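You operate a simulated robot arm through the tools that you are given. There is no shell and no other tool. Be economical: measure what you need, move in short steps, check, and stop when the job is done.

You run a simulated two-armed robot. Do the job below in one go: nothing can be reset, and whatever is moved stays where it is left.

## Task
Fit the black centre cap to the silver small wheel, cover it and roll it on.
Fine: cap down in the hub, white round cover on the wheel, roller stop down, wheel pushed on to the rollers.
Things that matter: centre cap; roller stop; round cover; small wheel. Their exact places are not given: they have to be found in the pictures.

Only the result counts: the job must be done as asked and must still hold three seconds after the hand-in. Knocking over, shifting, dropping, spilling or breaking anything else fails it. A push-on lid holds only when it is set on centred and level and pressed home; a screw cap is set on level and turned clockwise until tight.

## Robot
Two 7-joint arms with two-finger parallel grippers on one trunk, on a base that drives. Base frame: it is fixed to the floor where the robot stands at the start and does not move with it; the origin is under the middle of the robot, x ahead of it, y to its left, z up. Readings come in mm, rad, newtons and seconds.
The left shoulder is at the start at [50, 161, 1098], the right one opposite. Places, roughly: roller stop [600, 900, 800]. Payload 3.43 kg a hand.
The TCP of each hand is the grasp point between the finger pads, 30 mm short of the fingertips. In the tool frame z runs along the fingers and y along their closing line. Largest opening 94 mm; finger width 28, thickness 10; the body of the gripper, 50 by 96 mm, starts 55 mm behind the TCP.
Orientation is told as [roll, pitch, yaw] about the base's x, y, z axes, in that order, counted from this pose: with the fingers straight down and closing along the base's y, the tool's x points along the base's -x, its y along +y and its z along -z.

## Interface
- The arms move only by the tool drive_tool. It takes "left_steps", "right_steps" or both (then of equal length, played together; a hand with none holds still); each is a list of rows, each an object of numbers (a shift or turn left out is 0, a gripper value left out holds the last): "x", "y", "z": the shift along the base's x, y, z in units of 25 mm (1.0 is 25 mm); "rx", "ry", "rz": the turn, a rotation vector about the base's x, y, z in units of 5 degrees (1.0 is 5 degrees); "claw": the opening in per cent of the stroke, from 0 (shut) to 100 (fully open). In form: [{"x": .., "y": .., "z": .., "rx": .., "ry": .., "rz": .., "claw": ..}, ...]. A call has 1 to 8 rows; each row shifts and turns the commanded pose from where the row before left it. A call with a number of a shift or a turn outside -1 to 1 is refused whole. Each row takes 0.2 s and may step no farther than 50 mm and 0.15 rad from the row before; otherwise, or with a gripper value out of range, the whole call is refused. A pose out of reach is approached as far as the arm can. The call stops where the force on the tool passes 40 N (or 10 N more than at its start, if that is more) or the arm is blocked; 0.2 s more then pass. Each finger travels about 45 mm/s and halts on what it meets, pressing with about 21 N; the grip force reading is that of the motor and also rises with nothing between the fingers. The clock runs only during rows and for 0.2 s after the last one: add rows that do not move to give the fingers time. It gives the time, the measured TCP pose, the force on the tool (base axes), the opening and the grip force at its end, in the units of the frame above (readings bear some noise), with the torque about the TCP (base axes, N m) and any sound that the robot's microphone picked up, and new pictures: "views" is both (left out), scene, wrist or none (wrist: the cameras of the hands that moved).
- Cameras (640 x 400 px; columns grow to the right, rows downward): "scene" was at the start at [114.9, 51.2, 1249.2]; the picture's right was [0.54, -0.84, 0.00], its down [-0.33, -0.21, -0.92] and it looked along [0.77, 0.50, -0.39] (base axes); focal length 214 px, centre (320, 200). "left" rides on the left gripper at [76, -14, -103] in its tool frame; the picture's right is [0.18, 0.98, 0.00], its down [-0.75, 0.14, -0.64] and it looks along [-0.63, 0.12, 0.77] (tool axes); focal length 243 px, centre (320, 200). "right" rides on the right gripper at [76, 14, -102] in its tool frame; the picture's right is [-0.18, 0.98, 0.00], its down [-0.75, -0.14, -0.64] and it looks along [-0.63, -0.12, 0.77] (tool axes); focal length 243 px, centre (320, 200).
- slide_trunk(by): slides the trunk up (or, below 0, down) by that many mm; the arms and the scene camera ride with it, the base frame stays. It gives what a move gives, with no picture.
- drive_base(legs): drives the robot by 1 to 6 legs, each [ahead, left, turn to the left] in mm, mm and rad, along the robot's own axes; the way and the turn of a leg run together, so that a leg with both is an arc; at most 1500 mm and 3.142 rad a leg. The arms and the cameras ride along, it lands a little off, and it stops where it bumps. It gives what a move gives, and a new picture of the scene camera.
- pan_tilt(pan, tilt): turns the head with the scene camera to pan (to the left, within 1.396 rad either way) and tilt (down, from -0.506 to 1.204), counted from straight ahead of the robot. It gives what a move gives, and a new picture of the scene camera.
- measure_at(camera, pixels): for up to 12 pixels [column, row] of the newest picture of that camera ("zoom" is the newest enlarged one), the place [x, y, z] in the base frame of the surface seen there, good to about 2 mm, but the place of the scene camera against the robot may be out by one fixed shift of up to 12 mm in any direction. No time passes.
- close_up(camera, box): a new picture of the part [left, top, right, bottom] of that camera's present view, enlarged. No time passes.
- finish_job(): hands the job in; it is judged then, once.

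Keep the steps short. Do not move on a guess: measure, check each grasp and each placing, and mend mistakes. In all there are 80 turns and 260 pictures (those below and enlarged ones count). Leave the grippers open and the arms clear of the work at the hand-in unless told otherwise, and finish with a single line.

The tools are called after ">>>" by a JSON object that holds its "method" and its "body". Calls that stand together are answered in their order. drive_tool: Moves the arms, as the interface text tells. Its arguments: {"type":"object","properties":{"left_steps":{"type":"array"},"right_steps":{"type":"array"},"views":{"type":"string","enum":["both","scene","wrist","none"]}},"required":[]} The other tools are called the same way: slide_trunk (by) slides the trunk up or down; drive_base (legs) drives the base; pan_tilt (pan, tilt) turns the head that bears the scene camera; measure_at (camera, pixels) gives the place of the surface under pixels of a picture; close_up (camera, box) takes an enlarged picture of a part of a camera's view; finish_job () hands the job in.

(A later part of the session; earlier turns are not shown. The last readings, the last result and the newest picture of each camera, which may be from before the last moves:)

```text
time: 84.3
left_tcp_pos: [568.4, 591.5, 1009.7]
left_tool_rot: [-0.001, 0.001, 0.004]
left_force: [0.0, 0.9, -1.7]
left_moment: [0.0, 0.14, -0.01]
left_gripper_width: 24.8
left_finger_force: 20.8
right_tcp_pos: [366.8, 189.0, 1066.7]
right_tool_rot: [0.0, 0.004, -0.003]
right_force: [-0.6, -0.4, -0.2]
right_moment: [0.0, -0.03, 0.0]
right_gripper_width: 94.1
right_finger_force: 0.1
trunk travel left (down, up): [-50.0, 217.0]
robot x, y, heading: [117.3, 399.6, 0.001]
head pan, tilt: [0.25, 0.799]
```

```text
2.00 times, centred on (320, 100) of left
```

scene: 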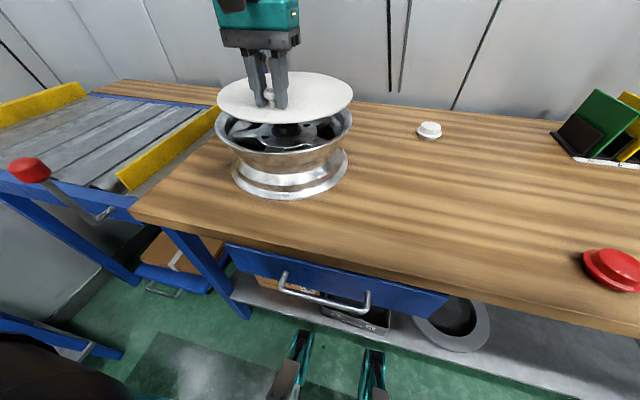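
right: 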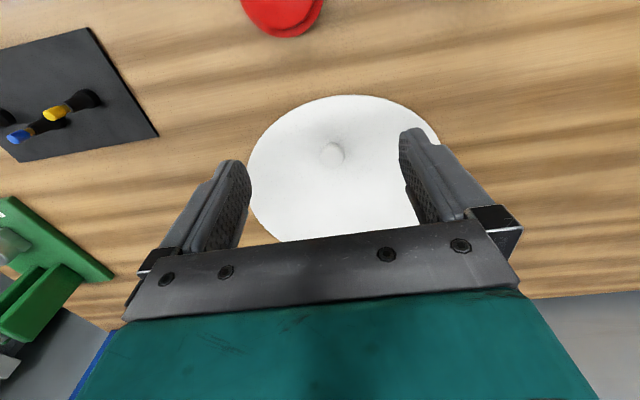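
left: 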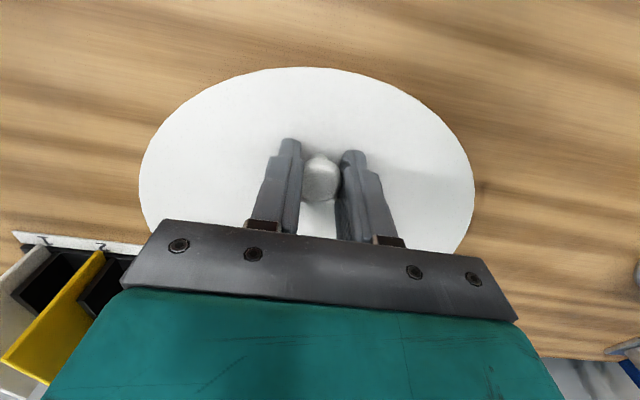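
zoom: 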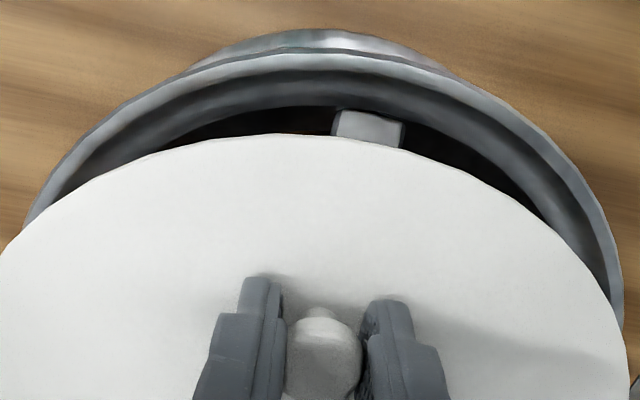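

The wheel's centre is (642,604). The TCP must be at (570.5,600). I move there and lower to just above the rim.

>>> {"method": "drive_tool", "body": {"left_steps": [{"x": 0.08, "y": 0.34, "z": -0.5}, {"z": -0.5}, {"z": -0.4}, {}], "views": "both"}}

>>> {"method": "close_up", "body": {"camera": "scene", "box": [200, 60, 370, 200]}}

>>> {"method": "close_up", "body": {"camera": "left", "box": [120, 0, 500, 238]}}

```text
time: 85.3
left_tcp_pos: [570.9, 600.7, 975.8]
left_tool_rot: [-0.001, -0.001, 0.004]
left_force: [-0.5, 0.7, -2.0]
left_moment: [-0.01, 0.15, 0.01]
left_gripper_width: 25.1
left_finger_force: 21.1
right_tcp_pos: [366.0, 189.3, 1066.3]
right_tool_rot: [0.001, 0.0, -0.001]
right_force: [-0.2, 0.1, 0.0]
right_moment: [0.05, 0.01, 0.02]
right_gripper_width: 94.0
right_finger_force: 0.0
trunk travel left (down, up): [-50.0, 217.0]
robot x, y, heading: [115.8, 406.1, -0.001]
head pan, tilt: [0.25, 0.799]
```

scene: 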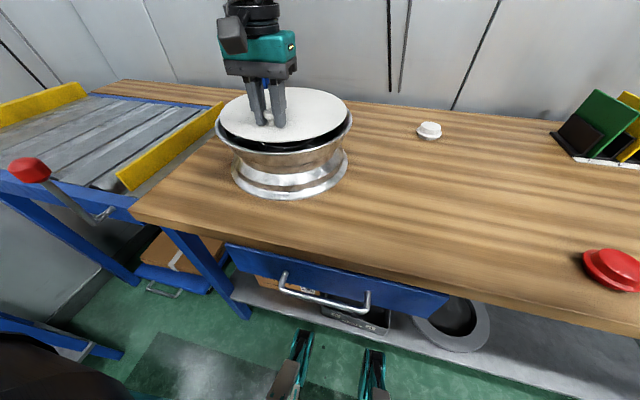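
left: 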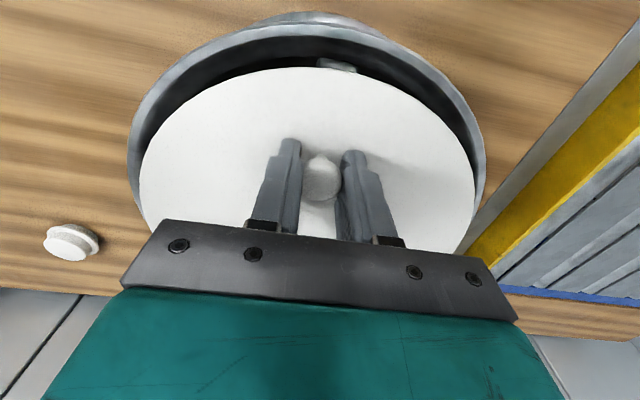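

```text
2.86 times, centred on (285, 130) of scene
```

zoom: 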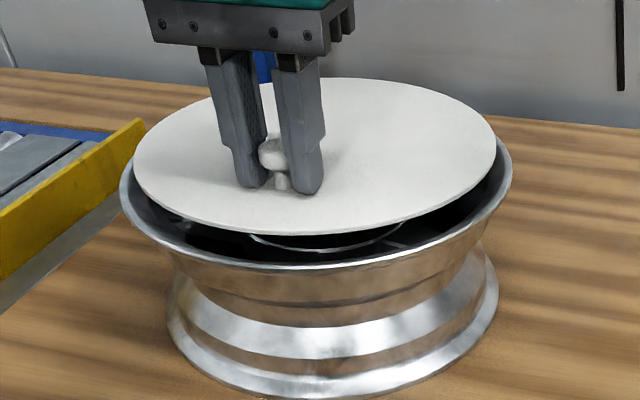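

```text
1.68 times, centred on (310, 119) of left
```

zoom: 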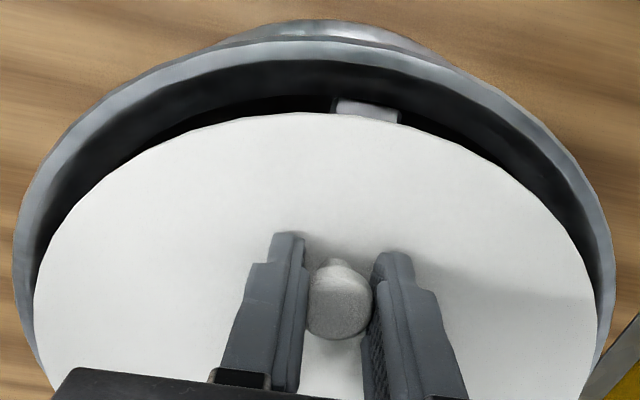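

Well centred sideways. I lower slowly until contact.

>>> {"method": "drive_tool", "body": {"left_steps": [{"z": -0.3}, {"z": -0.2}, {"z": -0.2}, {"z": -0.2}, {"z": -0.2}, {"z": -0.2}, {"z": -0.2}, {}], "views": "wrist"}}

>>> {"method": "close_up", "body": {"camera": "scene", "box": [200, 60, 370, 200]}}

```text
time: 86.2
left_tcp_pos: [572.8, 599.7, 966.6]
left_tool_rot: [0.0, -0.023, 0.006]
left_force: [-0.3, 1.4, 11.0]
left_moment: [0.21, -0.22, 0.05]
left_gripper_width: 24.8
left_finger_force: 20.3
right_tcp_pos: [365.8, 188.6, 1066.3]
right_tool_rot: [0.001, 0.001, -0.003]
right_force: [-0.7, -0.3, 0.8]
right_moment: [0.01, 0.02, -0.01]
right_gripper_width: 94.0
right_finger_force: 0.1
trunk travel left (down, up): [-50.0, 217.0]
robot x, y, heading: [120.8, 405.2, 0.004]
head pan, tilt: [0.25, 0.799]
stopped in row 4 (left hand): the force on the tool passed its limit at 46 N (the readings are from after the stop); the commanded pose is now the measured one
```

left: 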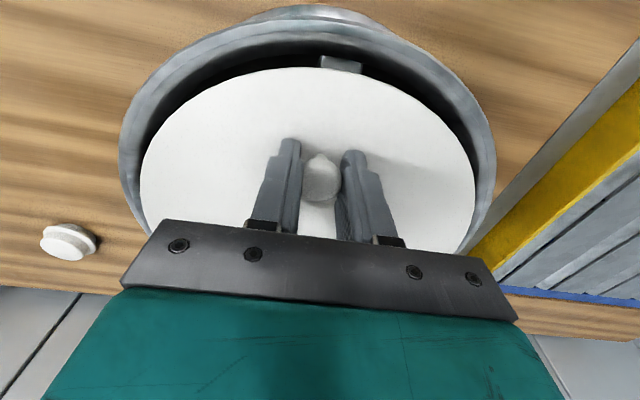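

```text
2.86 times, centred on (285, 130) of scene
```

zoom: 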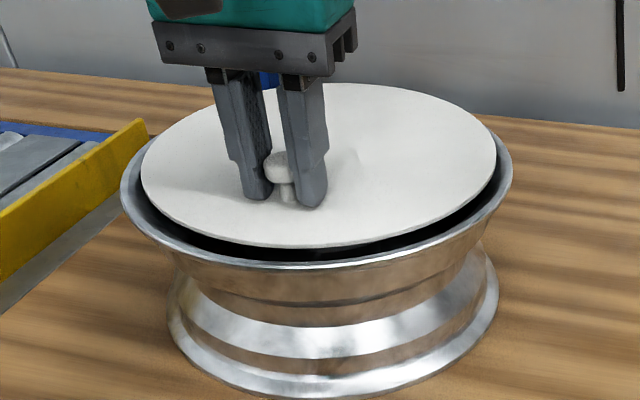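

Contact at rim level, so the cover is probably off centre in x. I measure the cover's and the rim's edges in the same picture.

>>> {"method": "measure_at", "body": {"camera": "zoom", "pixels": [[145, 175], [492, 160], [300, 246], [200, 225], [420, 230], [470, 195], [125, 180], [508, 185], [300, 268], [190, 245], [430, 255], [480, 225]]}}

>>> {"method": "measure_at", "body": {"camera": "left", "pixels": [[303, 70], [200, 100], [410, 95], [144, 170], [472, 165], [310, 25], [160, 75], [430, 70], [122, 150], [492, 150], [310, 38], [175, 95]]}}

>>> {"method": "close_up", "body": {"camera": "left", "box": [110, 0, 310, 125]}}

>>> {"method": "close_up", "body": {"camera": "left", "box": [310, 0, 510, 125]}}

```text
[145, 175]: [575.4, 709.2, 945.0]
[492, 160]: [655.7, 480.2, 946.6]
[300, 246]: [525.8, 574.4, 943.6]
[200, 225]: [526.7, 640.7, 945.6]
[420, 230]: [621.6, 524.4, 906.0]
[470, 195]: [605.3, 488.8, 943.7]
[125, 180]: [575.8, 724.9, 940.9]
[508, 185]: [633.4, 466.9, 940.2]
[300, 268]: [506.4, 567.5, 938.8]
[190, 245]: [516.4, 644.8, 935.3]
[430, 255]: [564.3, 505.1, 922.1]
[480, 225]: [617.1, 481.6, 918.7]
```

```text
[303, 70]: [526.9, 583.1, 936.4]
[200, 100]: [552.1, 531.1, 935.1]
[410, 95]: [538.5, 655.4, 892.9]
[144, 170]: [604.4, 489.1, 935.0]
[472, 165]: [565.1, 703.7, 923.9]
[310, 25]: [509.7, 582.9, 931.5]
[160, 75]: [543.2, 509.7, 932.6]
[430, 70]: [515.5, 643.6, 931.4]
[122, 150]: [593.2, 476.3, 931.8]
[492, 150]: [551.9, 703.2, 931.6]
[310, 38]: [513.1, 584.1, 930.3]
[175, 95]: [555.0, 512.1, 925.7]
```

```text
3.20 times, centred on (210, 62) of left
```

zoom: 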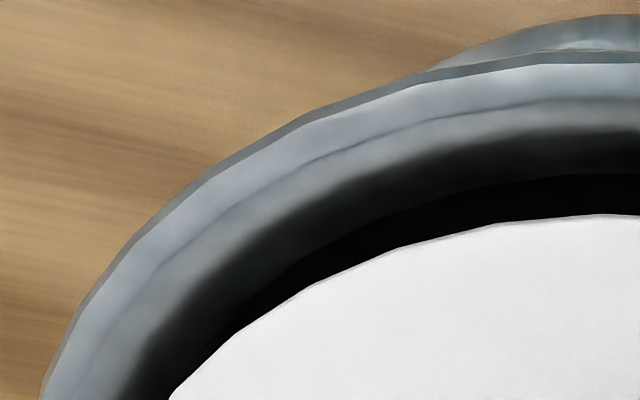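

```text
3.20 times, centred on (410, 62) of left
```

zoom: 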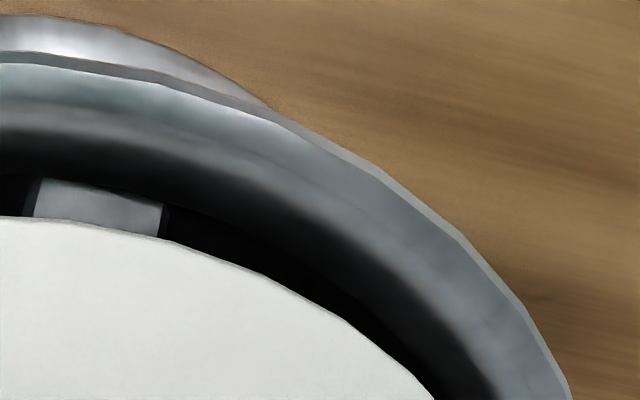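

The gaps are about 20 mm at the near side and 13 to 16 mm at the sides, so the cover sits about 6 mm too far ahead. I lift, shift x -6, y +1, level the pitch and lower again.

>>> {"method": "drive_tool", "body": {"left_steps": [{"z": 0.3}, {"x": -0.3, "y": 0.04, "ry": 0.26}, {}, {"z": -0.2}, {"z": -0.15}, {"z": -0.15}, {"z": -0.15}, {}], "views": "wrist"}}

>>> {"method": "close_up", "body": {"camera": "scene", "box": [200, 60, 370, 200]}}

```text
time: 87.6
left_tcp_pos: [566.7, 600.1, 967.2]
left_tool_rot: [-0.004, -0.008, 0.006]
left_force: [-2.7, 1.1, 15.1]
left_moment: [0.24, 0.93, -0.01]
left_gripper_width: 24.9
left_finger_force: 21.1
right_tcp_pos: [365.0, 188.0, 1067.2]
right_tool_rot: [0.002, 0.001, -0.002]
right_force: [0.5, -0.3, -0.1]
right_moment: [0.01, 0.0, 0.02]
right_gripper_width: 94.2
right_finger_force: 0.1
trunk travel left (down, up): [-50.0, 217.0]
robot x, y, heading: [116.0, 406.8, -0.001]
head pan, tilt: [0.25, 0.799]
stopped in row 7 (left hand): the force on the tool passed its limit at 44 N (the readings are from after the stop); the commanded pose is now the measured one
```

left: 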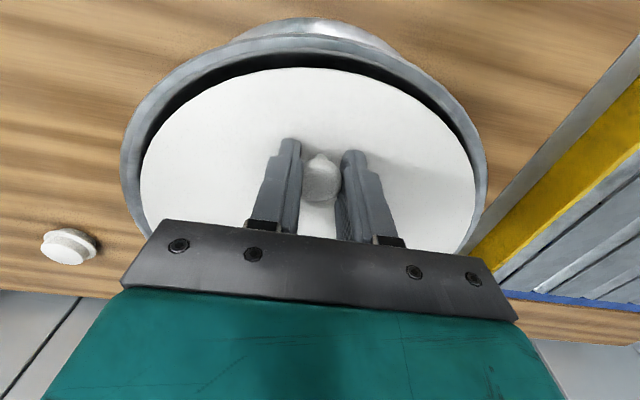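

```text
2.86 times, centred on (285, 130) of scene
```

zoom: 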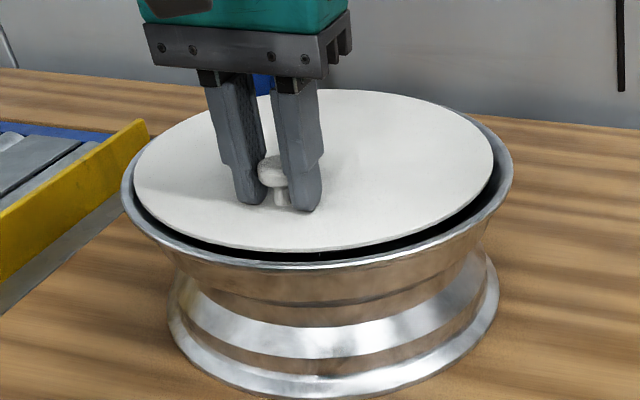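

Contact comes again at z 967 though gaps show round the near side. I look closely at the edges to find what touches.

>>> {"method": "close_up", "body": {"camera": "scene", "box": [225, 120, 305, 170]}}

>>> {"method": "close_up", "body": {"camera": "scene", "box": [290, 85, 370, 135]}}

>>> {"method": "close_up", "body": {"camera": "scene", "box": [225, 85, 305, 135]}}

```text
8.00 times, centred on (265, 145) of scene
```

zoom: 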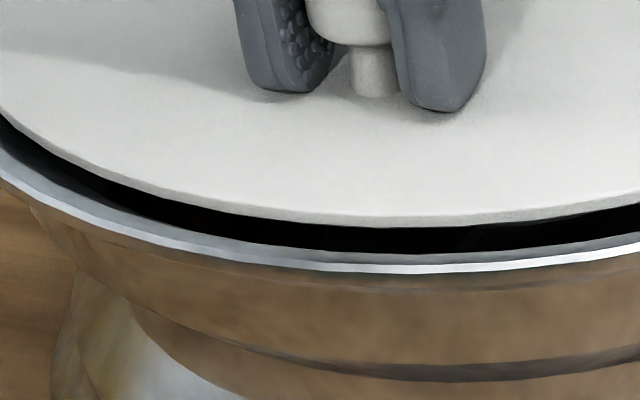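

```text
8.00 times, centred on (330, 110) of scene
```

zoom: 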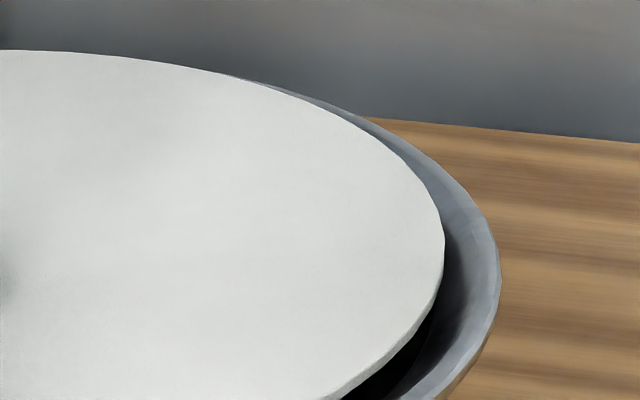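

```text
8.00 times, centred on (265, 110) of scene
```

zoom: 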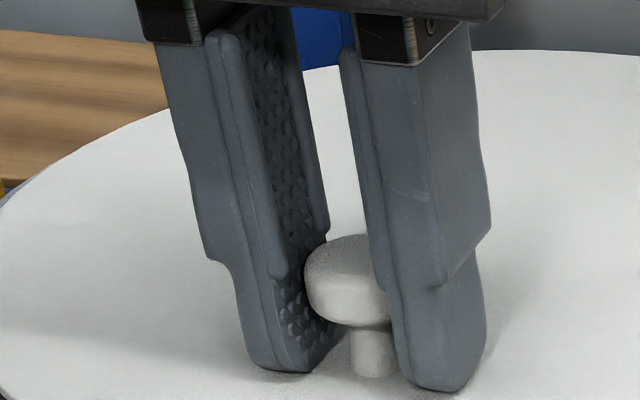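

I measure many points on the cover and rim now, to see tilt and centring.

>>> {"method": "close_up", "body": {"camera": "scene", "box": [205, 75, 365, 175]}}

>>> {"method": "measure_at", "body": {"camera": "scene", "pixels": [[249, 122], [300, 95], [330, 100], [365, 130], [340, 120], [300, 140], [270, 143], [255, 130], [300, 120], [320, 95]]}}

>>> {"method": "measure_at", "body": {"camera": "left", "pixels": [[303, 72], [220, 90], [160, 140], [150, 180], [390, 90], [440, 130], [460, 170], [250, 130], [320, 110], [400, 150], [300, 52], [120, 160]]}}

```text
4.00 times, centred on (285, 125) of scene
```

zoom: 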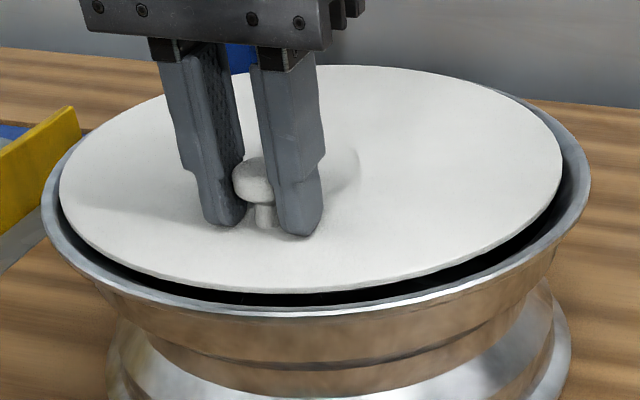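

```text
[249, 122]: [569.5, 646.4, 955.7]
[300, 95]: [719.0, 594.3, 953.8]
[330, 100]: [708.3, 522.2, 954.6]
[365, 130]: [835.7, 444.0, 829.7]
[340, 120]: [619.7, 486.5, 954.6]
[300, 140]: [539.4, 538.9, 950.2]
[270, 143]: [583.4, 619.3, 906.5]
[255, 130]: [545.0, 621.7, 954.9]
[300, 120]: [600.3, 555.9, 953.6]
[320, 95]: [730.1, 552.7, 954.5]
```

```text
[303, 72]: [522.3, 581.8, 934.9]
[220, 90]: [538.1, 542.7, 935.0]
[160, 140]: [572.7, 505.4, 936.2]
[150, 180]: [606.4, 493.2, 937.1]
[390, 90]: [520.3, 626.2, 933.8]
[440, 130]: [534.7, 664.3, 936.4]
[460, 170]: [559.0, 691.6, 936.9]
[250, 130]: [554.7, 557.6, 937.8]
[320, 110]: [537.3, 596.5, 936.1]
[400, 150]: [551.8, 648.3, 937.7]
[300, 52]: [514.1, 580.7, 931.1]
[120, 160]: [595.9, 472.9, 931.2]
```

The cover's far side rides about 3 mm high, and the gaps show it is about 6 mm too far ahead and 3 mm too far left. I lift, shift by (-5.5,-3.3) and check before lowering.

>>> {"method": "drive_tool", "body": {"left_steps": [{"z": 0.3}, {"x": -0.22, "y": -0.13, "ry": 0.1}, {}], "views": "both"}}

>>> {"method": "close_up", "body": {"camera": "scene", "box": [205, 75, 365, 175]}}

>>> {"method": "measure_at", "body": {"camera": "scene", "pixels": [[300, 95], [330, 100], [340, 120], [300, 143], [260, 135], [235, 115], [300, 120], [320, 95]]}}

```text
time: 88.4
left_tcp_pos: [562.0, 600.0, 973.0]
left_tool_rot: [-0.003, 0.006, 0.004]
left_force: [-0.2, -0.4, -2.3]
left_moment: [-0.06, 0.13, -0.01]
left_gripper_width: 25.1
left_finger_force: 21.4
right_tcp_pos: [366.9, 190.3, 1065.6]
right_tool_rot: [0.0, 0.001, -0.002]
right_force: [-0.3, -0.3, 0.5]
right_moment: [0.07, 0.01, -0.01]
right_gripper_width: 94.0
right_finger_force: 0.1
trunk travel left (down, up): [-50.0, 217.0]
robot x, y, heading: [119.8, 405.8, 0.003]
head pan, tilt: [0.25, 0.799]
```

scene: 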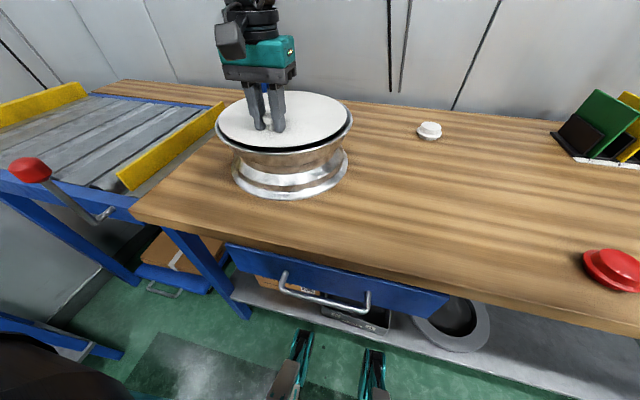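
left: 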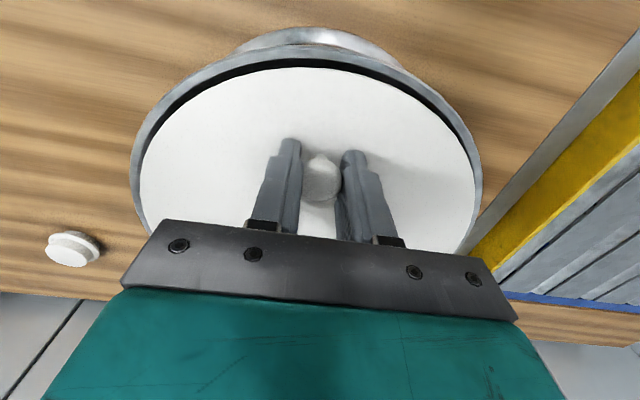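

```text
4.00 times, centred on (285, 125) of scene
```

zoom: 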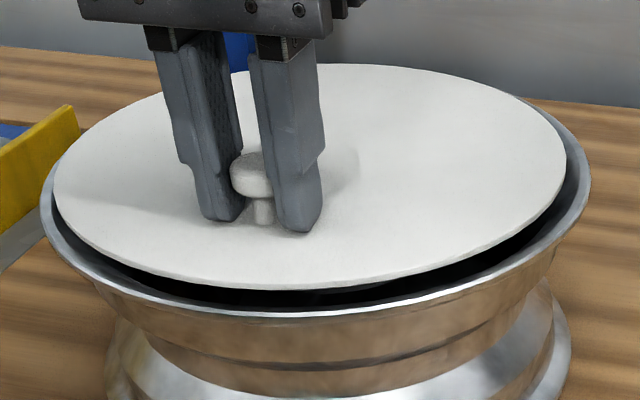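

```text
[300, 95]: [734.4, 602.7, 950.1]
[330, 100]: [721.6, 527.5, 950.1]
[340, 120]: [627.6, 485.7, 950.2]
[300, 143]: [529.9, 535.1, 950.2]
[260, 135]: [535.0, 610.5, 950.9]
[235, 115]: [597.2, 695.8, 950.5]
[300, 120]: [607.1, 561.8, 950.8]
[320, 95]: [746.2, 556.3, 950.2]
```

The cover is level in the hand. Along the view it is centred now, and about 2.6 mm too far to the left. I shift (+0.7,-2.6) and lower.

>>> {"method": "drive_tool", "body": {"left_steps": [{"x": 0.03, "y": -0.1}, {"z": -0.15}, {"z": -0.1}, {"z": -0.1}, {"z": -0.1}, {"z": -0.1}, {"z": -0.1}], "views": "both"}}

>>> {"method": "close_up", "body": {"camera": "scene", "box": [205, 75, 365, 175]}}

>>> {"method": "measure_at", "body": {"camera": "scene", "pixels": [[300, 97], [330, 102], [340, 120], [300, 143], [260, 137], [235, 115], [300, 120], [320, 97]]}}

```text
time: 89.7
left_tcp_pos: [564.0, 595.9, 967.4]
left_tool_rot: [-0.005, -0.009, 0.007]
left_force: [-2.1, 0.8, 14.8]
left_moment: [0.33, 0.94, 0.01]
left_gripper_width: 25.2
left_finger_force: 21.3
right_tcp_pos: [365.5, 188.3, 1066.6]
right_tool_rot: [0.001, 0.0, -0.002]
right_force: [0.2, -0.5, 0.3]
right_moment: [-0.02, -0.02, -0.01]
right_gripper_width: 93.8
right_finger_force: 0.0
trunk travel left (down, up): [-50.0, 217.0]
robot x, y, heading: [120.1, 405.8, 0.006]
head pan, tilt: [0.25, 0.799]
stopped in row 6 (left hand): the force on the tool passed its limit at 44 N (the readings are from after the stop); the commanded pose is now the measured one
```

scene: 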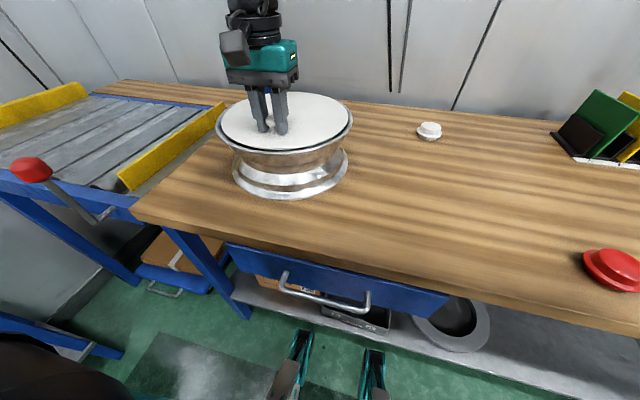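
left: 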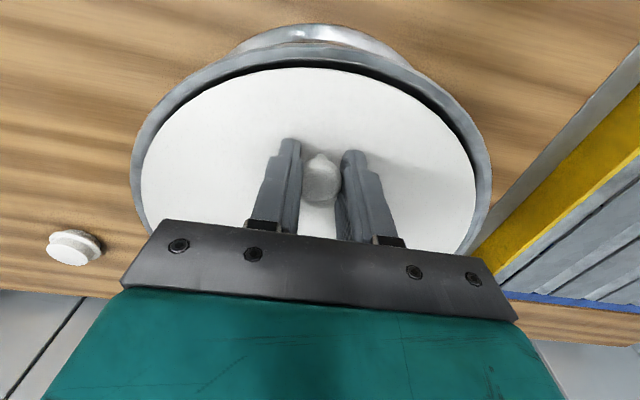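

```text
4.00 times, centred on (285, 125) of scene
```

zoom: 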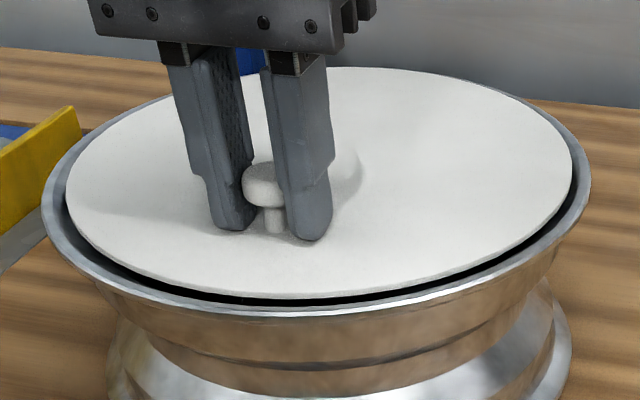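

```text
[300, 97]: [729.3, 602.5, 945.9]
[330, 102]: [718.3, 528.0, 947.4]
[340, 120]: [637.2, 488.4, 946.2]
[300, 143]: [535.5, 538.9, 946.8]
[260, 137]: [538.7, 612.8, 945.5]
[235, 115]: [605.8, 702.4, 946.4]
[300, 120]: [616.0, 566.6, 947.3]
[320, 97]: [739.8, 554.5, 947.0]
```

The height is the same (967) at every offset and the cover is level with its underside at the rim top. So it is simply resting on the rim. I fine-centre it by (-3,+1.5) and set it down.

>>> {"method": "drive_tool", "body": {"left_steps": [{"z": 0.2, "ry": 0.15}, {"x": -0.12, "y": 0.06}, {}, {"z": -0.1}, {"z": -0.06}, {"z": -0.06}], "views": "wrist"}}

>>> {"method": "close_up", "body": {"camera": "scene", "box": [205, 75, 365, 175]}}

```text
time: 91.1
left_tcp_pos: [562.0, 597.9, 966.2]
left_tool_rot: [-0.008, -0.001, 0.005]
left_force: [1.4, 3.8, 18.8]
left_moment: [0.2, 0.45, 0.03]
left_gripper_width: 25.2
left_finger_force: 20.9
right_tcp_pos: [366.5, 190.4, 1065.5]
right_tool_rot: [0.003, 0.001, -0.003]
right_force: [0.0, -0.5, -0.5]
right_moment: [0.02, 0.0, -0.01]
right_gripper_width: 94.0
right_finger_force: 0.0
trunk travel left (down, up): [-50.0, 217.0]
robot x, y, heading: [118.6, 407.1, -0.003]
head pan, tilt: [0.25, 0.799]
```

left: 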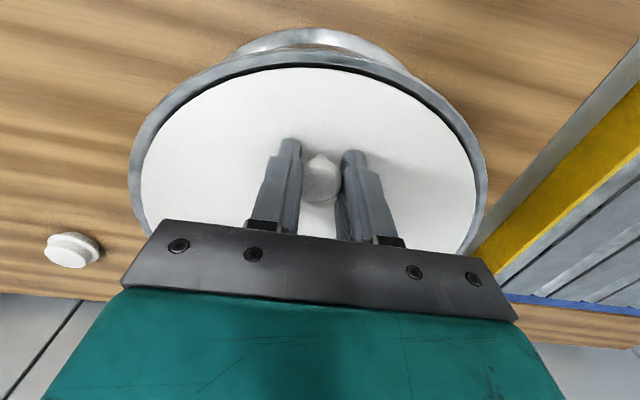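

```text
4.00 times, centred on (285, 125) of scene
```

zoom: 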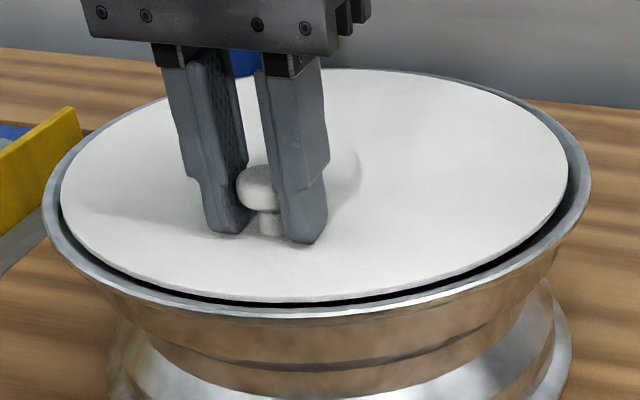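

Now the gaps are even all round. I release and rise to see how it sits.

>>> {"method": "drive_tool", "body": {"left_steps": [{"claw": 60}, {}, {}, {"z": 0.6}, {"z": 1}, {"z": 1}, {"z": 1}, {"x": -1}], "views": "both"}}

>>> {"method": "close_up", "body": {"camera": "scene", "box": [205, 75, 365, 175]}}

>>> {"method": "measure_at", "body": {"camera": "scene", "pixels": [[300, 97], [330, 102], [340, 120], [300, 143], [260, 137], [235, 115], [300, 120], [320, 97]]}}

```text
time: 92.9
left_tcp_pos: [535.1, 597.5, 1054.6]
left_tool_rot: [-0.004, 0.006, 0.006]
left_force: [-0.4, 0.4, -0.7]
left_moment: [0.03, -0.01, 0.0]
left_gripper_width: 56.5
left_finger_force: 0.0
right_tcp_pos: [365.3, 189.9, 1066.5]
right_tool_rot: [0.0, 0.002, -0.002]
right_force: [-0.9, -0.3, -0.1]
right_moment: [-0.03, 0.02, 0.0]
right_gripper_width: 94.1
right_finger_force: 0.0
trunk travel left (down, up): [-50.0, 217.0]
robot x, y, heading: [118.0, 406.7, -0.001]
head pan, tilt: [0.25, 0.799]
```

scene: 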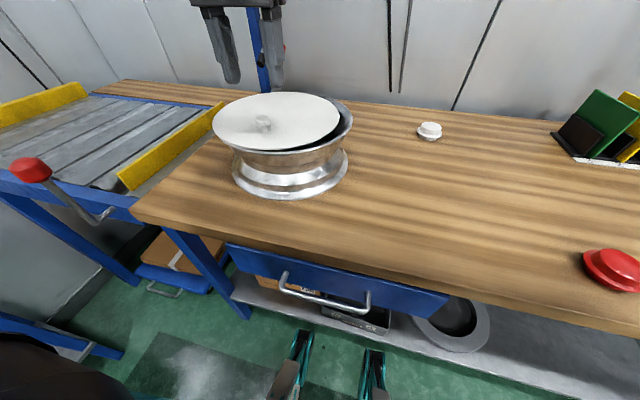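
left: 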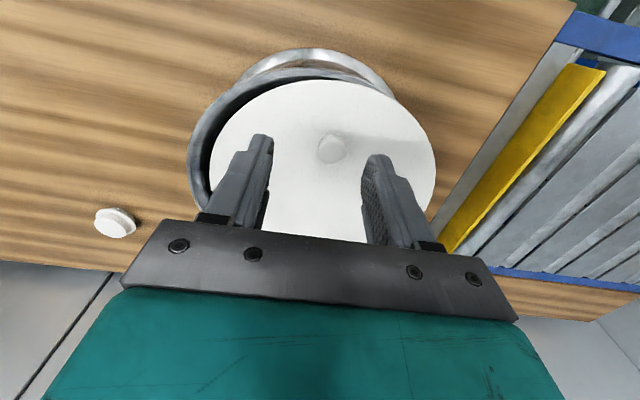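

```text
4.00 times, centred on (285, 125) of scene
```

zoom: 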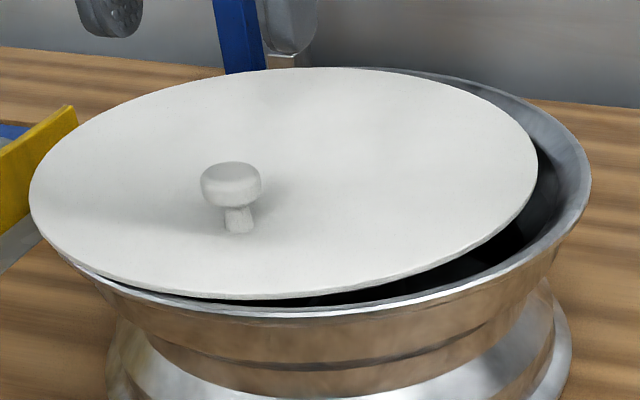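

```text
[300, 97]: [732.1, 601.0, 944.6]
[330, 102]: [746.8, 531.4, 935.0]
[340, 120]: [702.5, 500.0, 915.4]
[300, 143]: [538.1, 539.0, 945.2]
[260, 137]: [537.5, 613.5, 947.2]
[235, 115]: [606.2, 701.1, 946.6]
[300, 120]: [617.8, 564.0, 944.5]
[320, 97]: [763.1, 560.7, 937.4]
```

The fingers dragged the cover about 15 mm to +y as they opened under load. I must regrasp and recentre it. I measure the knob now.

>>> {"method": "measure_at", "body": {"camera": "left", "pixels": [[331, 148], [320, 148], [343, 148], [331, 138], [331, 160], [300, 90], [220, 150], [432, 160], [400, 110], [250, 110], [300, 200], [192, 160]]}}

>>> {"method": "close_up", "body": {"camera": "left", "box": [180, 40, 450, 240]}}

```text
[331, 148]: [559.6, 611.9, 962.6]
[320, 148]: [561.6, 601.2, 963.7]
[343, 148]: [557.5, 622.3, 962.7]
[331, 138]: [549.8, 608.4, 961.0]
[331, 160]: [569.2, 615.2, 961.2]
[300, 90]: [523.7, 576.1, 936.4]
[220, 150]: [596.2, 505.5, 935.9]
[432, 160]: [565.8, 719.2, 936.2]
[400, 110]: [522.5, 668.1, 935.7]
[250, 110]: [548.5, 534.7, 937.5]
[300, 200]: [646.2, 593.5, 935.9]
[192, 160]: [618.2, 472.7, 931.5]
```

```text
2.00 times, centred on (315, 140) of left
```

zoom: 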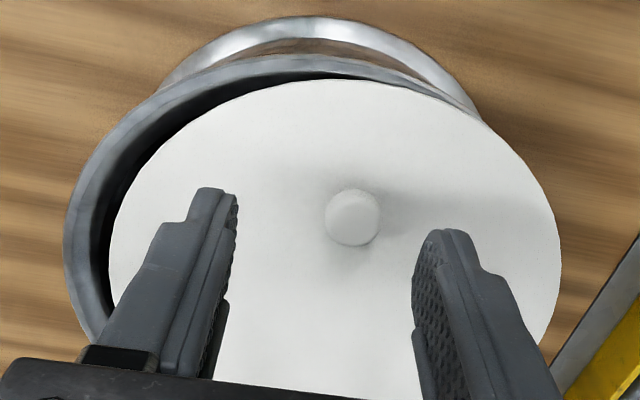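

The cover still lies level (936 all round), knob now at (560,611.7). I regrasp it with the tips 2 mm clear of the cover.

>>> {"method": "drive_tool", "body": {"left_steps": [{"x": 0.5, "y": 0.28, "claw": 90}, {"x": 0.5, "y": 0.28}, {"z": -1}, {"z": -1}, {"z": -1}, {"z": -0.44}, {}], "views": "none"}}

>>> {"method": "drive_tool", "body": {"left_steps": [{"claw": 0}, {}, {}, {}, {}, {}], "views": "wrist"}}

```text
time: 94.5
left_tcp_pos: [561.2, 610.9, 968.4]
left_tool_rot: [-0.005, 0.007, 0.007]
left_force: [-1.0, 0.0, -1.3]
left_moment: [-0.02, -0.04, -0.03]
left_gripper_width: 84.6
left_finger_force: 0.2
right_tcp_pos: [365.3, 189.7, 1065.1]
right_tool_rot: [0.001, 0.001, -0.001]
right_force: [0.2, 0.4, 0.5]
right_moment: [-0.02, -0.02, -0.02]
right_gripper_width: 93.9
right_finger_force: 0.1
trunk travel left (down, up): [-50.0, 217.0]
robot x, y, heading: [115.2, 402.7, 0.0]
head pan, tilt: [0.25, 0.799]
```

```text
time: 95.9
left_tcp_pos: [561.6, 611.8, 969.3]
left_tool_rot: [-0.005, 0.006, 0.007]
left_force: [0.0, 1.0, -0.2]
left_moment: [-0.02, -0.04, -0.01]
left_gripper_width: 25.1
left_finger_force: 20.8
right_tcp_pos: [365.4, 188.1, 1066.5]
right_tool_rot: [-0.001, 0.002, -0.004]
right_force: [0.0, -0.7, -0.1]
right_moment: [-0.04, 0.02, 0.02]
right_gripper_width: 94.1
right_finger_force: 0.1
trunk travel left (down, up): [-50.0, 217.0]
robot x, y, heading: [117.8, 406.0, 0.0]
head pan, tilt: [0.25, 0.799]
```

left: 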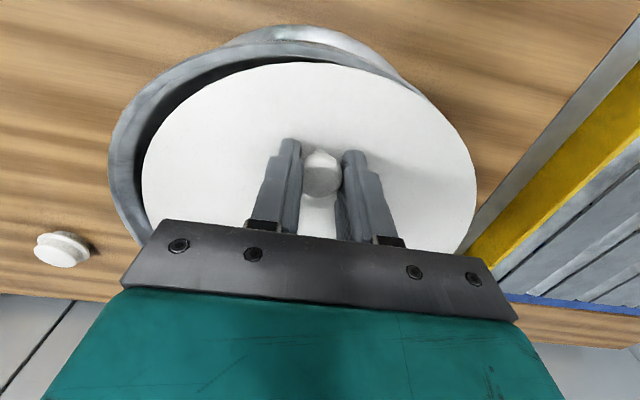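

Gripped. I lift 6 mm, move to (562,598), lower to a light touch and look.

>>> {"method": "drive_tool", "body": {"left_steps": [{"z": 0.25}, {"y": -0.28}, {"y": -0.28}, {}, {"z": -0.12}, {"z": -0.05}, {}], "views": "wrist"}}

>>> {"method": "close_up", "body": {"camera": "scene", "box": [205, 75, 365, 175]}}

```text
time: 97.5
left_tcp_pos: [559.9, 598.6, 970.6]
left_tool_rot: [-0.004, 0.007, 0.008]
left_force: [-0.5, 0.6, -1.4]
left_moment: [-0.02, 0.12, 0.03]
left_gripper_width: 25.0
left_finger_force: 21.2
right_tcp_pos: [366.2, 189.3, 1065.3]
right_tool_rot: [0.001, 0.002, -0.002]
right_force: [-0.1, -0.2, -1.1]
right_moment: [-0.04, 0.0, -0.02]
right_gripper_width: 94.1
right_finger_force: 0.0
trunk travel left (down, up): [-50.0, 217.0]
robot x, y, heading: [116.2, 403.8, 0.001]
head pan, tilt: [0.25, 0.799]
```

left: 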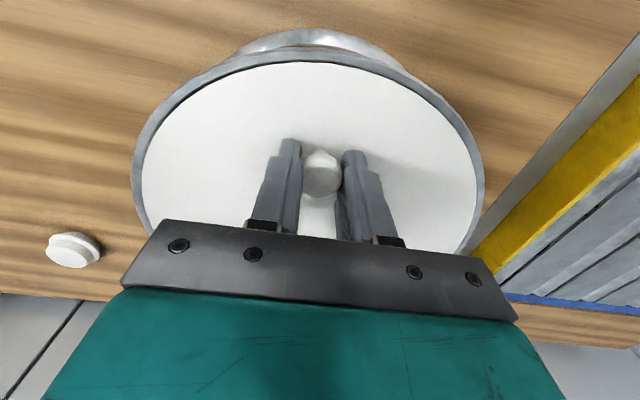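

```text
4.00 times, centred on (285, 125) of scene
```

zoom: 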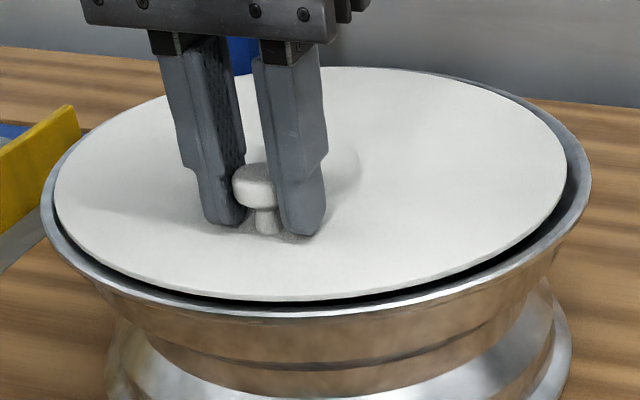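

Slightly left by about 2 mm. I shift y -1.8, lower to light contact, then read the force.

>>> {"method": "drive_tool", "body": {"left_steps": [{"y": -0.07}, {"z": -0.04}, {"z": -0.04}, {}], "views": "none"}}

```text
time: 98.5
left_tcp_pos: [561.3, 596.8, 969.0]
left_tool_rot: [-0.005, 0.005, 0.007]
left_force: [0.7, 0.2, 1.9]
left_moment: [0.03, -0.09, -0.04]
left_gripper_width: 24.9
left_finger_force: 20.9
right_tcp_pos: [366.0, 189.4, 1066.3]
right_tool_rot: [0.0, 0.002, 0.0]
right_force: [0.3, 1.0, 0.3]
right_moment: [0.01, -0.04, 0.0]
right_gripper_width: 93.8
right_finger_force: 0.0
trunk travel left (down, up): [-50.0, 217.0]
robot x, y, heading: [117.8, 403.8, 0.002]
head pan, tilt: [0.25, 0.799]
```

Light contact. Now I open gently without pressing and rise.

>>> {"method": "drive_tool", "body": {"left_steps": [{"claw": 32}, {"claw": 40}, {"claw": 55}, {"claw": 70}, {"z": 0.8}, {"z": 1}, {"z": 1}, {"x": -0.3}], "views": "wrist"}}

>>> {"method": "close_up", "body": {"camera": "scene", "box": [205, 75, 365, 175]}}

```text
time: 100.3
left_tcp_pos: [553.1, 595.6, 1037.7]
left_tool_rot: [-0.006, 0.007, 0.008]
left_force: [-0.1, -0.1, 0.3]
left_moment: [0.0, 0.02, -0.03]
left_gripper_width: 66.0
left_finger_force: 0.1
right_tcp_pos: [365.8, 189.1, 1065.9]
right_tool_rot: [0.002, 0.002, -0.001]
right_force: [0.6, 0.0, -0.8]
right_moment: [-0.04, -0.01, -0.01]
right_gripper_width: 94.1
right_finger_force: 0.0
trunk travel left (down, up): [-50.0, 217.0]
robot x, y, heading: [118.9, 411.5, 0.001]
head pan, tilt: [0.25, 0.799]
```

left: 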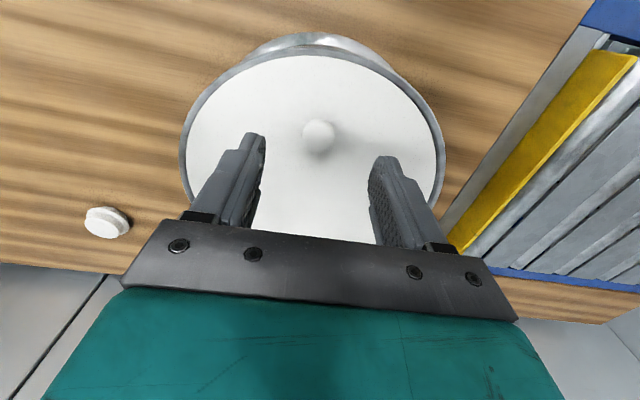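

```text
4.00 times, centred on (285, 125) of scene
```

zoom: 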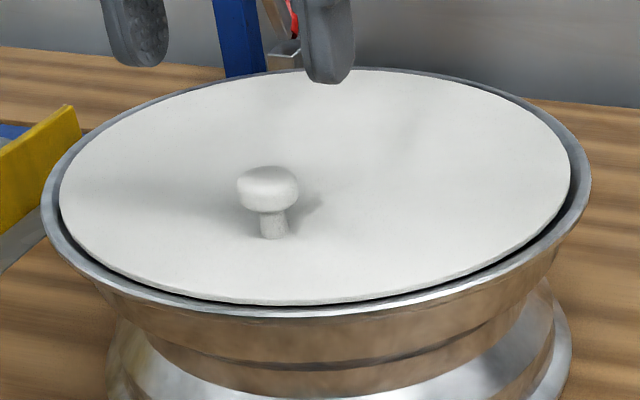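

The cover stayed centred, gaps 18/19. Now I shift the base 45 mm right for reach, shut the claw and go over the cover's centre to press it home.

>>> {"method": "drive_base", "body": {"legs": [[-15, 0, 0], [0, -45, 0], [15, 0, 0]]}}

>>> {"method": "drive_tool", "body": {"left_steps": [{"claw": 0, "x": 0.9, "y": 0.7}, {"x": 0.9, "y": 0.7}, {"x": 0.9, "y": 0.7}, {"x": 0.8}, {"z": -0.8}, {"z": -0.8}, {}, {}], "views": "none"}}

```text
time: 102.1
left_tcp_pos: [552.6, 550.8, 1038.4]
left_tool_rot: [-0.005, 0.006, 0.007]
left_force: [-1.0, -0.9, 0.7]
left_moment: [0.01, -0.01, 0.0]
left_gripper_width: 65.7
left_finger_force: 0.0
right_tcp_pos: [366.2, 144.5, 1065.4]
right_tool_rot: [0.002, 0.0, -0.001]
right_force: [-0.6, 0.7, -0.2]
right_moment: [0.02, 0.01, 0.0]
right_gripper_width: 94.0
right_finger_force: 0.0
trunk travel left (down, up): [-50.0, 217.0]
robot x, y, heading: [118.1, 362.6, 0.002]
head pan, tilt: [0.25, 0.799]
```

scene: 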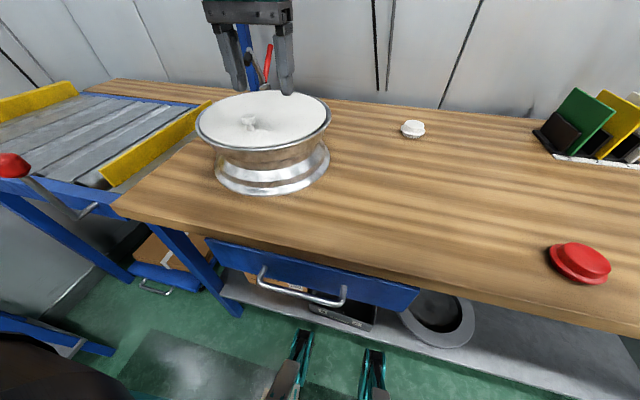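

```text
time: 103.9
left_tcp_pos: [640.2, 604.4, 999.2]
left_tool_rot: [-0.005, 0.006, 0.006]
left_force: [0.4, 0.3, 0.7]
left_moment: [0.0, -0.04, 0.0]
left_gripper_width: 0.0
left_finger_force: 20.9
right_tcp_pos: [366.1, 144.9, 1066.2]
right_tool_rot: [0.004, 0.002, -0.002]
right_force: [-0.3, -0.3, -0.1]
right_moment: [0.03, 0.01, 0.02]
right_gripper_width: 94.1
right_finger_force: 0.1
trunk travel left (down, up): [-50.0, 217.0]
robot x, y, heading: [114.4, 362.5, 0.002]
head pan, tilt: [0.25, 0.799]
```

Press down at the centre (contact expected near z 966).

>>> {"method": "drive_tool", "body": {"left_steps": [{"z": -0.8}, {"z": -0.3}, {"z": -0.15}, {"z": -0.15}, {"z": -0.15}, {"z": -0.15}, {"z": -0.15}, {"z": -0.15}], "views": "wrist"}}

>>> {"method": "close_up", "body": {"camera": "scene", "box": [185, 75, 345, 175]}}

```text
time: 105.2
left_tcp_pos: [642.2, 603.5, 967.7]
left_tool_rot: [-0.008, -0.014, 0.009]
left_force: [-2.8, -0.3, 13.2]
left_moment: [0.07, 0.27, 0.04]
left_gripper_width: 0.2
left_finger_force: 21.5
right_tcp_pos: [365.3, 144.4, 1065.3]
right_tool_rot: [0.0, 0.0, -0.003]
right_force: [0.0, 0.6, -0.3]
right_moment: [0.01, -0.01, -0.05]
right_gripper_width: 93.9
right_finger_force: 0.0
trunk travel left (down, up): [-50.0, 217.0]
robot x, y, heading: [117.3, 362.0, 0.001]
head pan, tilt: [0.25, 0.799]
stopped in row 6 (left hand): the force on the tool passed its limit at 44 N (the readings are from after the stop); the commanded pose is now the measured one
```

left: 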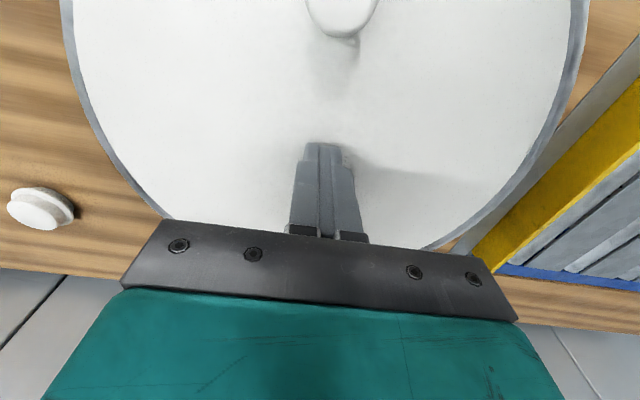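

```text
4.00 times, centred on (265, 125) of scene
```

zoom: 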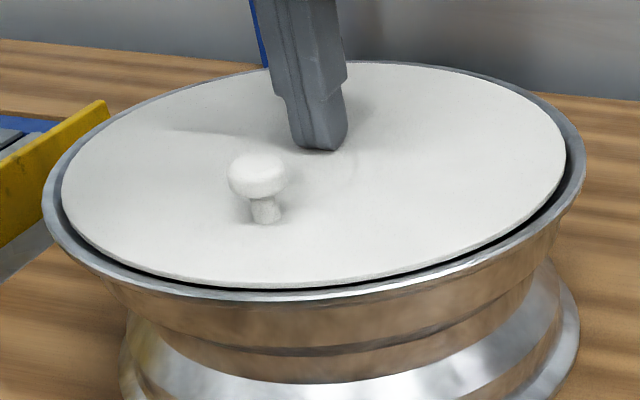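

The cover was pressed at its centre to 44 N and lies level and centred. Next the roller stop. I lift, back away and drive left for a look at the crank.

>>> {"method": "drive_tool", "body": {"left_steps": [{"z": 1}, {"z": 1}, {"z": 1}, {"z": 1}, {"x": -1}, {"x": -1}, {"x": -1}, {"x": -1}], "views": "none"}}

>>> {"method": "pan_tilt", "body": {"pan": 0.9, "tilt": 0.6}}

>>> {"method": "close_up", "body": {"camera": "scene", "box": [160, 60, 400, 210]}}

```text
time: 107.0
left_tcp_pos: [541.7, 604.5, 1064.7]
left_tool_rot: [-0.008, -0.006, 0.009]
left_force: [0.0, 0.5, 0.7]
left_moment: [-0.01, 0.01, 0.06]
left_gripper_width: 0.1
left_finger_force: 21.4
right_tcp_pos: [365.9, 145.0, 1067.1]
right_tool_rot: [0.001, 0.001, -0.001]
right_force: [-0.6, -0.2, 0.1]
right_moment: [-0.01, -0.04, 0.0]
right_gripper_width: 94.2
right_finger_force: 0.0
trunk travel left (down, up): [-50.0, 217.0]
robot x, y, heading: [118.1, 360.1, -0.003]
head pan, tilt: [0.25, 0.799]
```

```text
time: 108.0
left_tcp_pos: [542.6, 604.4, 1064.3]
left_tool_rot: [-0.008, -0.006, 0.009]
left_force: [-0.1, 0.0, 0.1]
left_moment: [0.01, -0.04, 0.04]
left_gripper_width: 0.0
left_finger_force: 21.2
right_tcp_pos: [366.9, 144.5, 1065.6]
right_tool_rot: [0.002, 0.001, -0.002]
right_force: [0.5, -0.2, 0.0]
right_moment: [-0.01, 0.0, -0.01]
right_gripper_width: 94.0
right_finger_force: 0.1
trunk travel left (down, up): [-50.0, 217.0]
robot x, y, heading: [117.6, 357.5, -0.0]
head pan, tilt: [0.901, 0.6]
```

scene: 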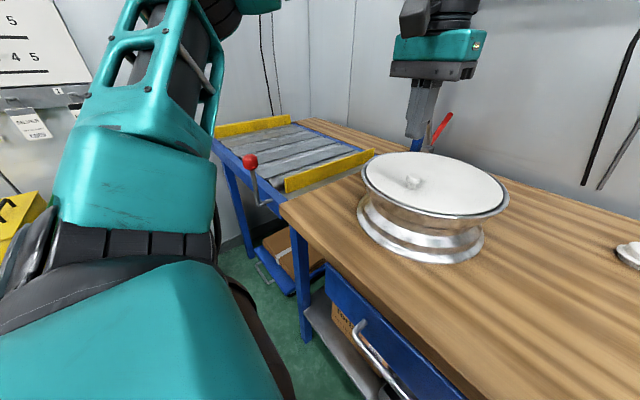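

```text
2.67 times, centred on (280, 135) of scene
```

zoom: 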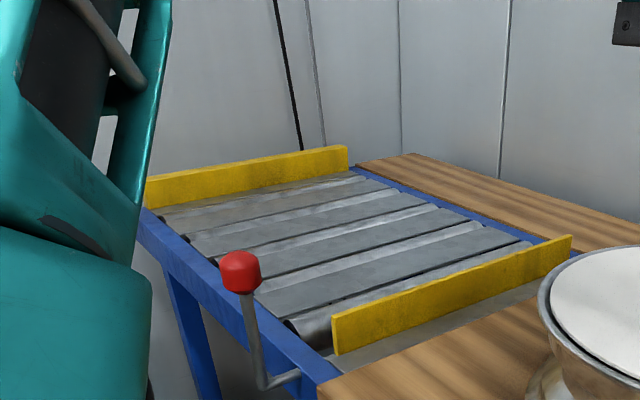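

>>> {"method": "measure_at", "body": {"camera": "zoom", "pixels": [[240, 270], [253, 315], [262, 370], [265, 387], [290, 378], [333, 320], [337, 350], [570, 240], [450, 290], [300, 340], [400, 365], [350, 385]]}}

>>> {"method": "measure_at", "body": {"camera": "zoom", "pixels": [[300, 290], [440, 235], [270, 240], [400, 195], [250, 175], [345, 150], [148, 205], [348, 165], [310, 390], [460, 330], [540, 300], [330, 310]]}}

```text
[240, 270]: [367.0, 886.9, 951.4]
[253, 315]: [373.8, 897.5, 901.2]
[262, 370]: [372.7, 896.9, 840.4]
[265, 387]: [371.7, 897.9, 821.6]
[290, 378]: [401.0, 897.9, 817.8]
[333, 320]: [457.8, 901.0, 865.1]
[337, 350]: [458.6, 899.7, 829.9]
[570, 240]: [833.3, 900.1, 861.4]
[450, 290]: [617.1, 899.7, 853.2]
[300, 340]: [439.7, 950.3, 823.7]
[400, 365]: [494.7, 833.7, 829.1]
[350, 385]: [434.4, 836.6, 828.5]
```

```text
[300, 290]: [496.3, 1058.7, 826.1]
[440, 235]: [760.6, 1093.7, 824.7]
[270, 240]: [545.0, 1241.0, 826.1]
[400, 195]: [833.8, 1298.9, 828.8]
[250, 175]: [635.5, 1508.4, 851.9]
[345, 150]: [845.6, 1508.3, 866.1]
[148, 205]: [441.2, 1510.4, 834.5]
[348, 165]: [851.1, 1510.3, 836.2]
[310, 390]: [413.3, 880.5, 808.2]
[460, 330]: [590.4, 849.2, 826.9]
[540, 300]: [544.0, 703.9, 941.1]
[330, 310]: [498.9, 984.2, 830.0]
```

The stop bar stands at y≈900 (x 466–841, z 820–856) and is worked by the crank. Its pivot is about (409,898,810) and the red ball about (378,896,942). I pull the left hand in, then drive the base back and left toward the crank.

>>> {"method": "drive_tool", "body": {"left_steps": [{"x": -0.9, "y": -1}, {"x": -0.9, "y": -1}, {"x": -0.9, "y": -1}, {}], "views": "none"}}

>>> {"method": "drive_base", "body": {"legs": [[-98, 0, 0], [0, 325, 0]]}}

>>> {"method": "close_up", "body": {"camera": "left", "box": [0, 0, 640, 400]}}

```text
time: 109.0
left_tcp_pos: [475.7, 529.2, 1064.6]
left_tool_rot: [-0.007, -0.006, 0.008]
left_force: [0.3, 0.4, 0.3]
left_moment: [-0.01, 0.03, 0.03]
left_gripper_width: 0.0
left_finger_force: 20.4
right_tcp_pos: [365.6, 144.2, 1065.6]
right_tool_rot: [0.003, 0.001, -0.001]
right_force: [0.8, -0.2, -0.3]
right_moment: [-0.03, -0.01, 0.01]
right_gripper_width: 94.0
right_finger_force: 0.0
trunk travel left (down, up): [-50.0, 217.0]
robot x, y, heading: [117.2, 364.4, -0.0]
head pan, tilt: [0.901, 0.6]
```

```text
time: 113.2
left_tcp_pos: [377.0, 853.3, 1063.9]
left_tool_rot: [-0.008, -0.006, 0.006]
left_force: [0.9, 0.3, 1.0]
left_moment: [0.01, 0.0, 0.01]
left_gripper_width: 0.1
left_finger_force: 21.1
right_tcp_pos: [266.2, 468.5, 1065.5]
right_tool_rot: [0.0, 0.001, -0.005]
right_force: [0.6, -0.4, -0.4]
right_moment: [0.02, -0.01, -0.02]
right_gripper_width: 93.7
right_finger_force: 0.0
trunk travel left (down, up): [-50.0, 217.0]
robot x, y, heading: [20.9, 684.8, 0.001]
head pan, tilt: [0.901, 0.6]
```

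scene: 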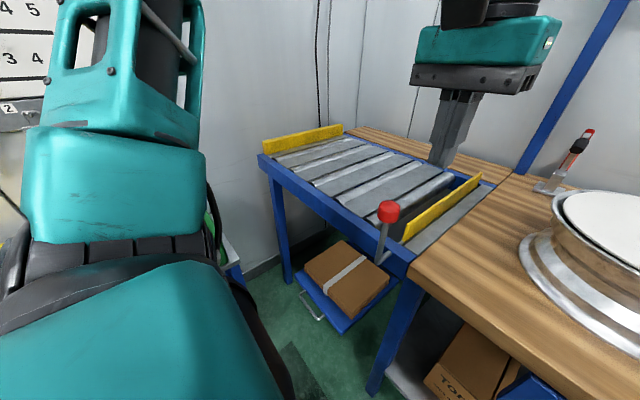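

```text
1.00 times, centred on (320, 200) of left (not enlarged: the box is as wide or as high as the picture)
```

zoom: 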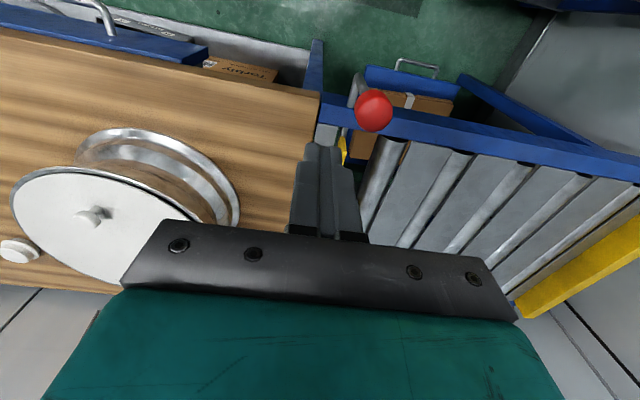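

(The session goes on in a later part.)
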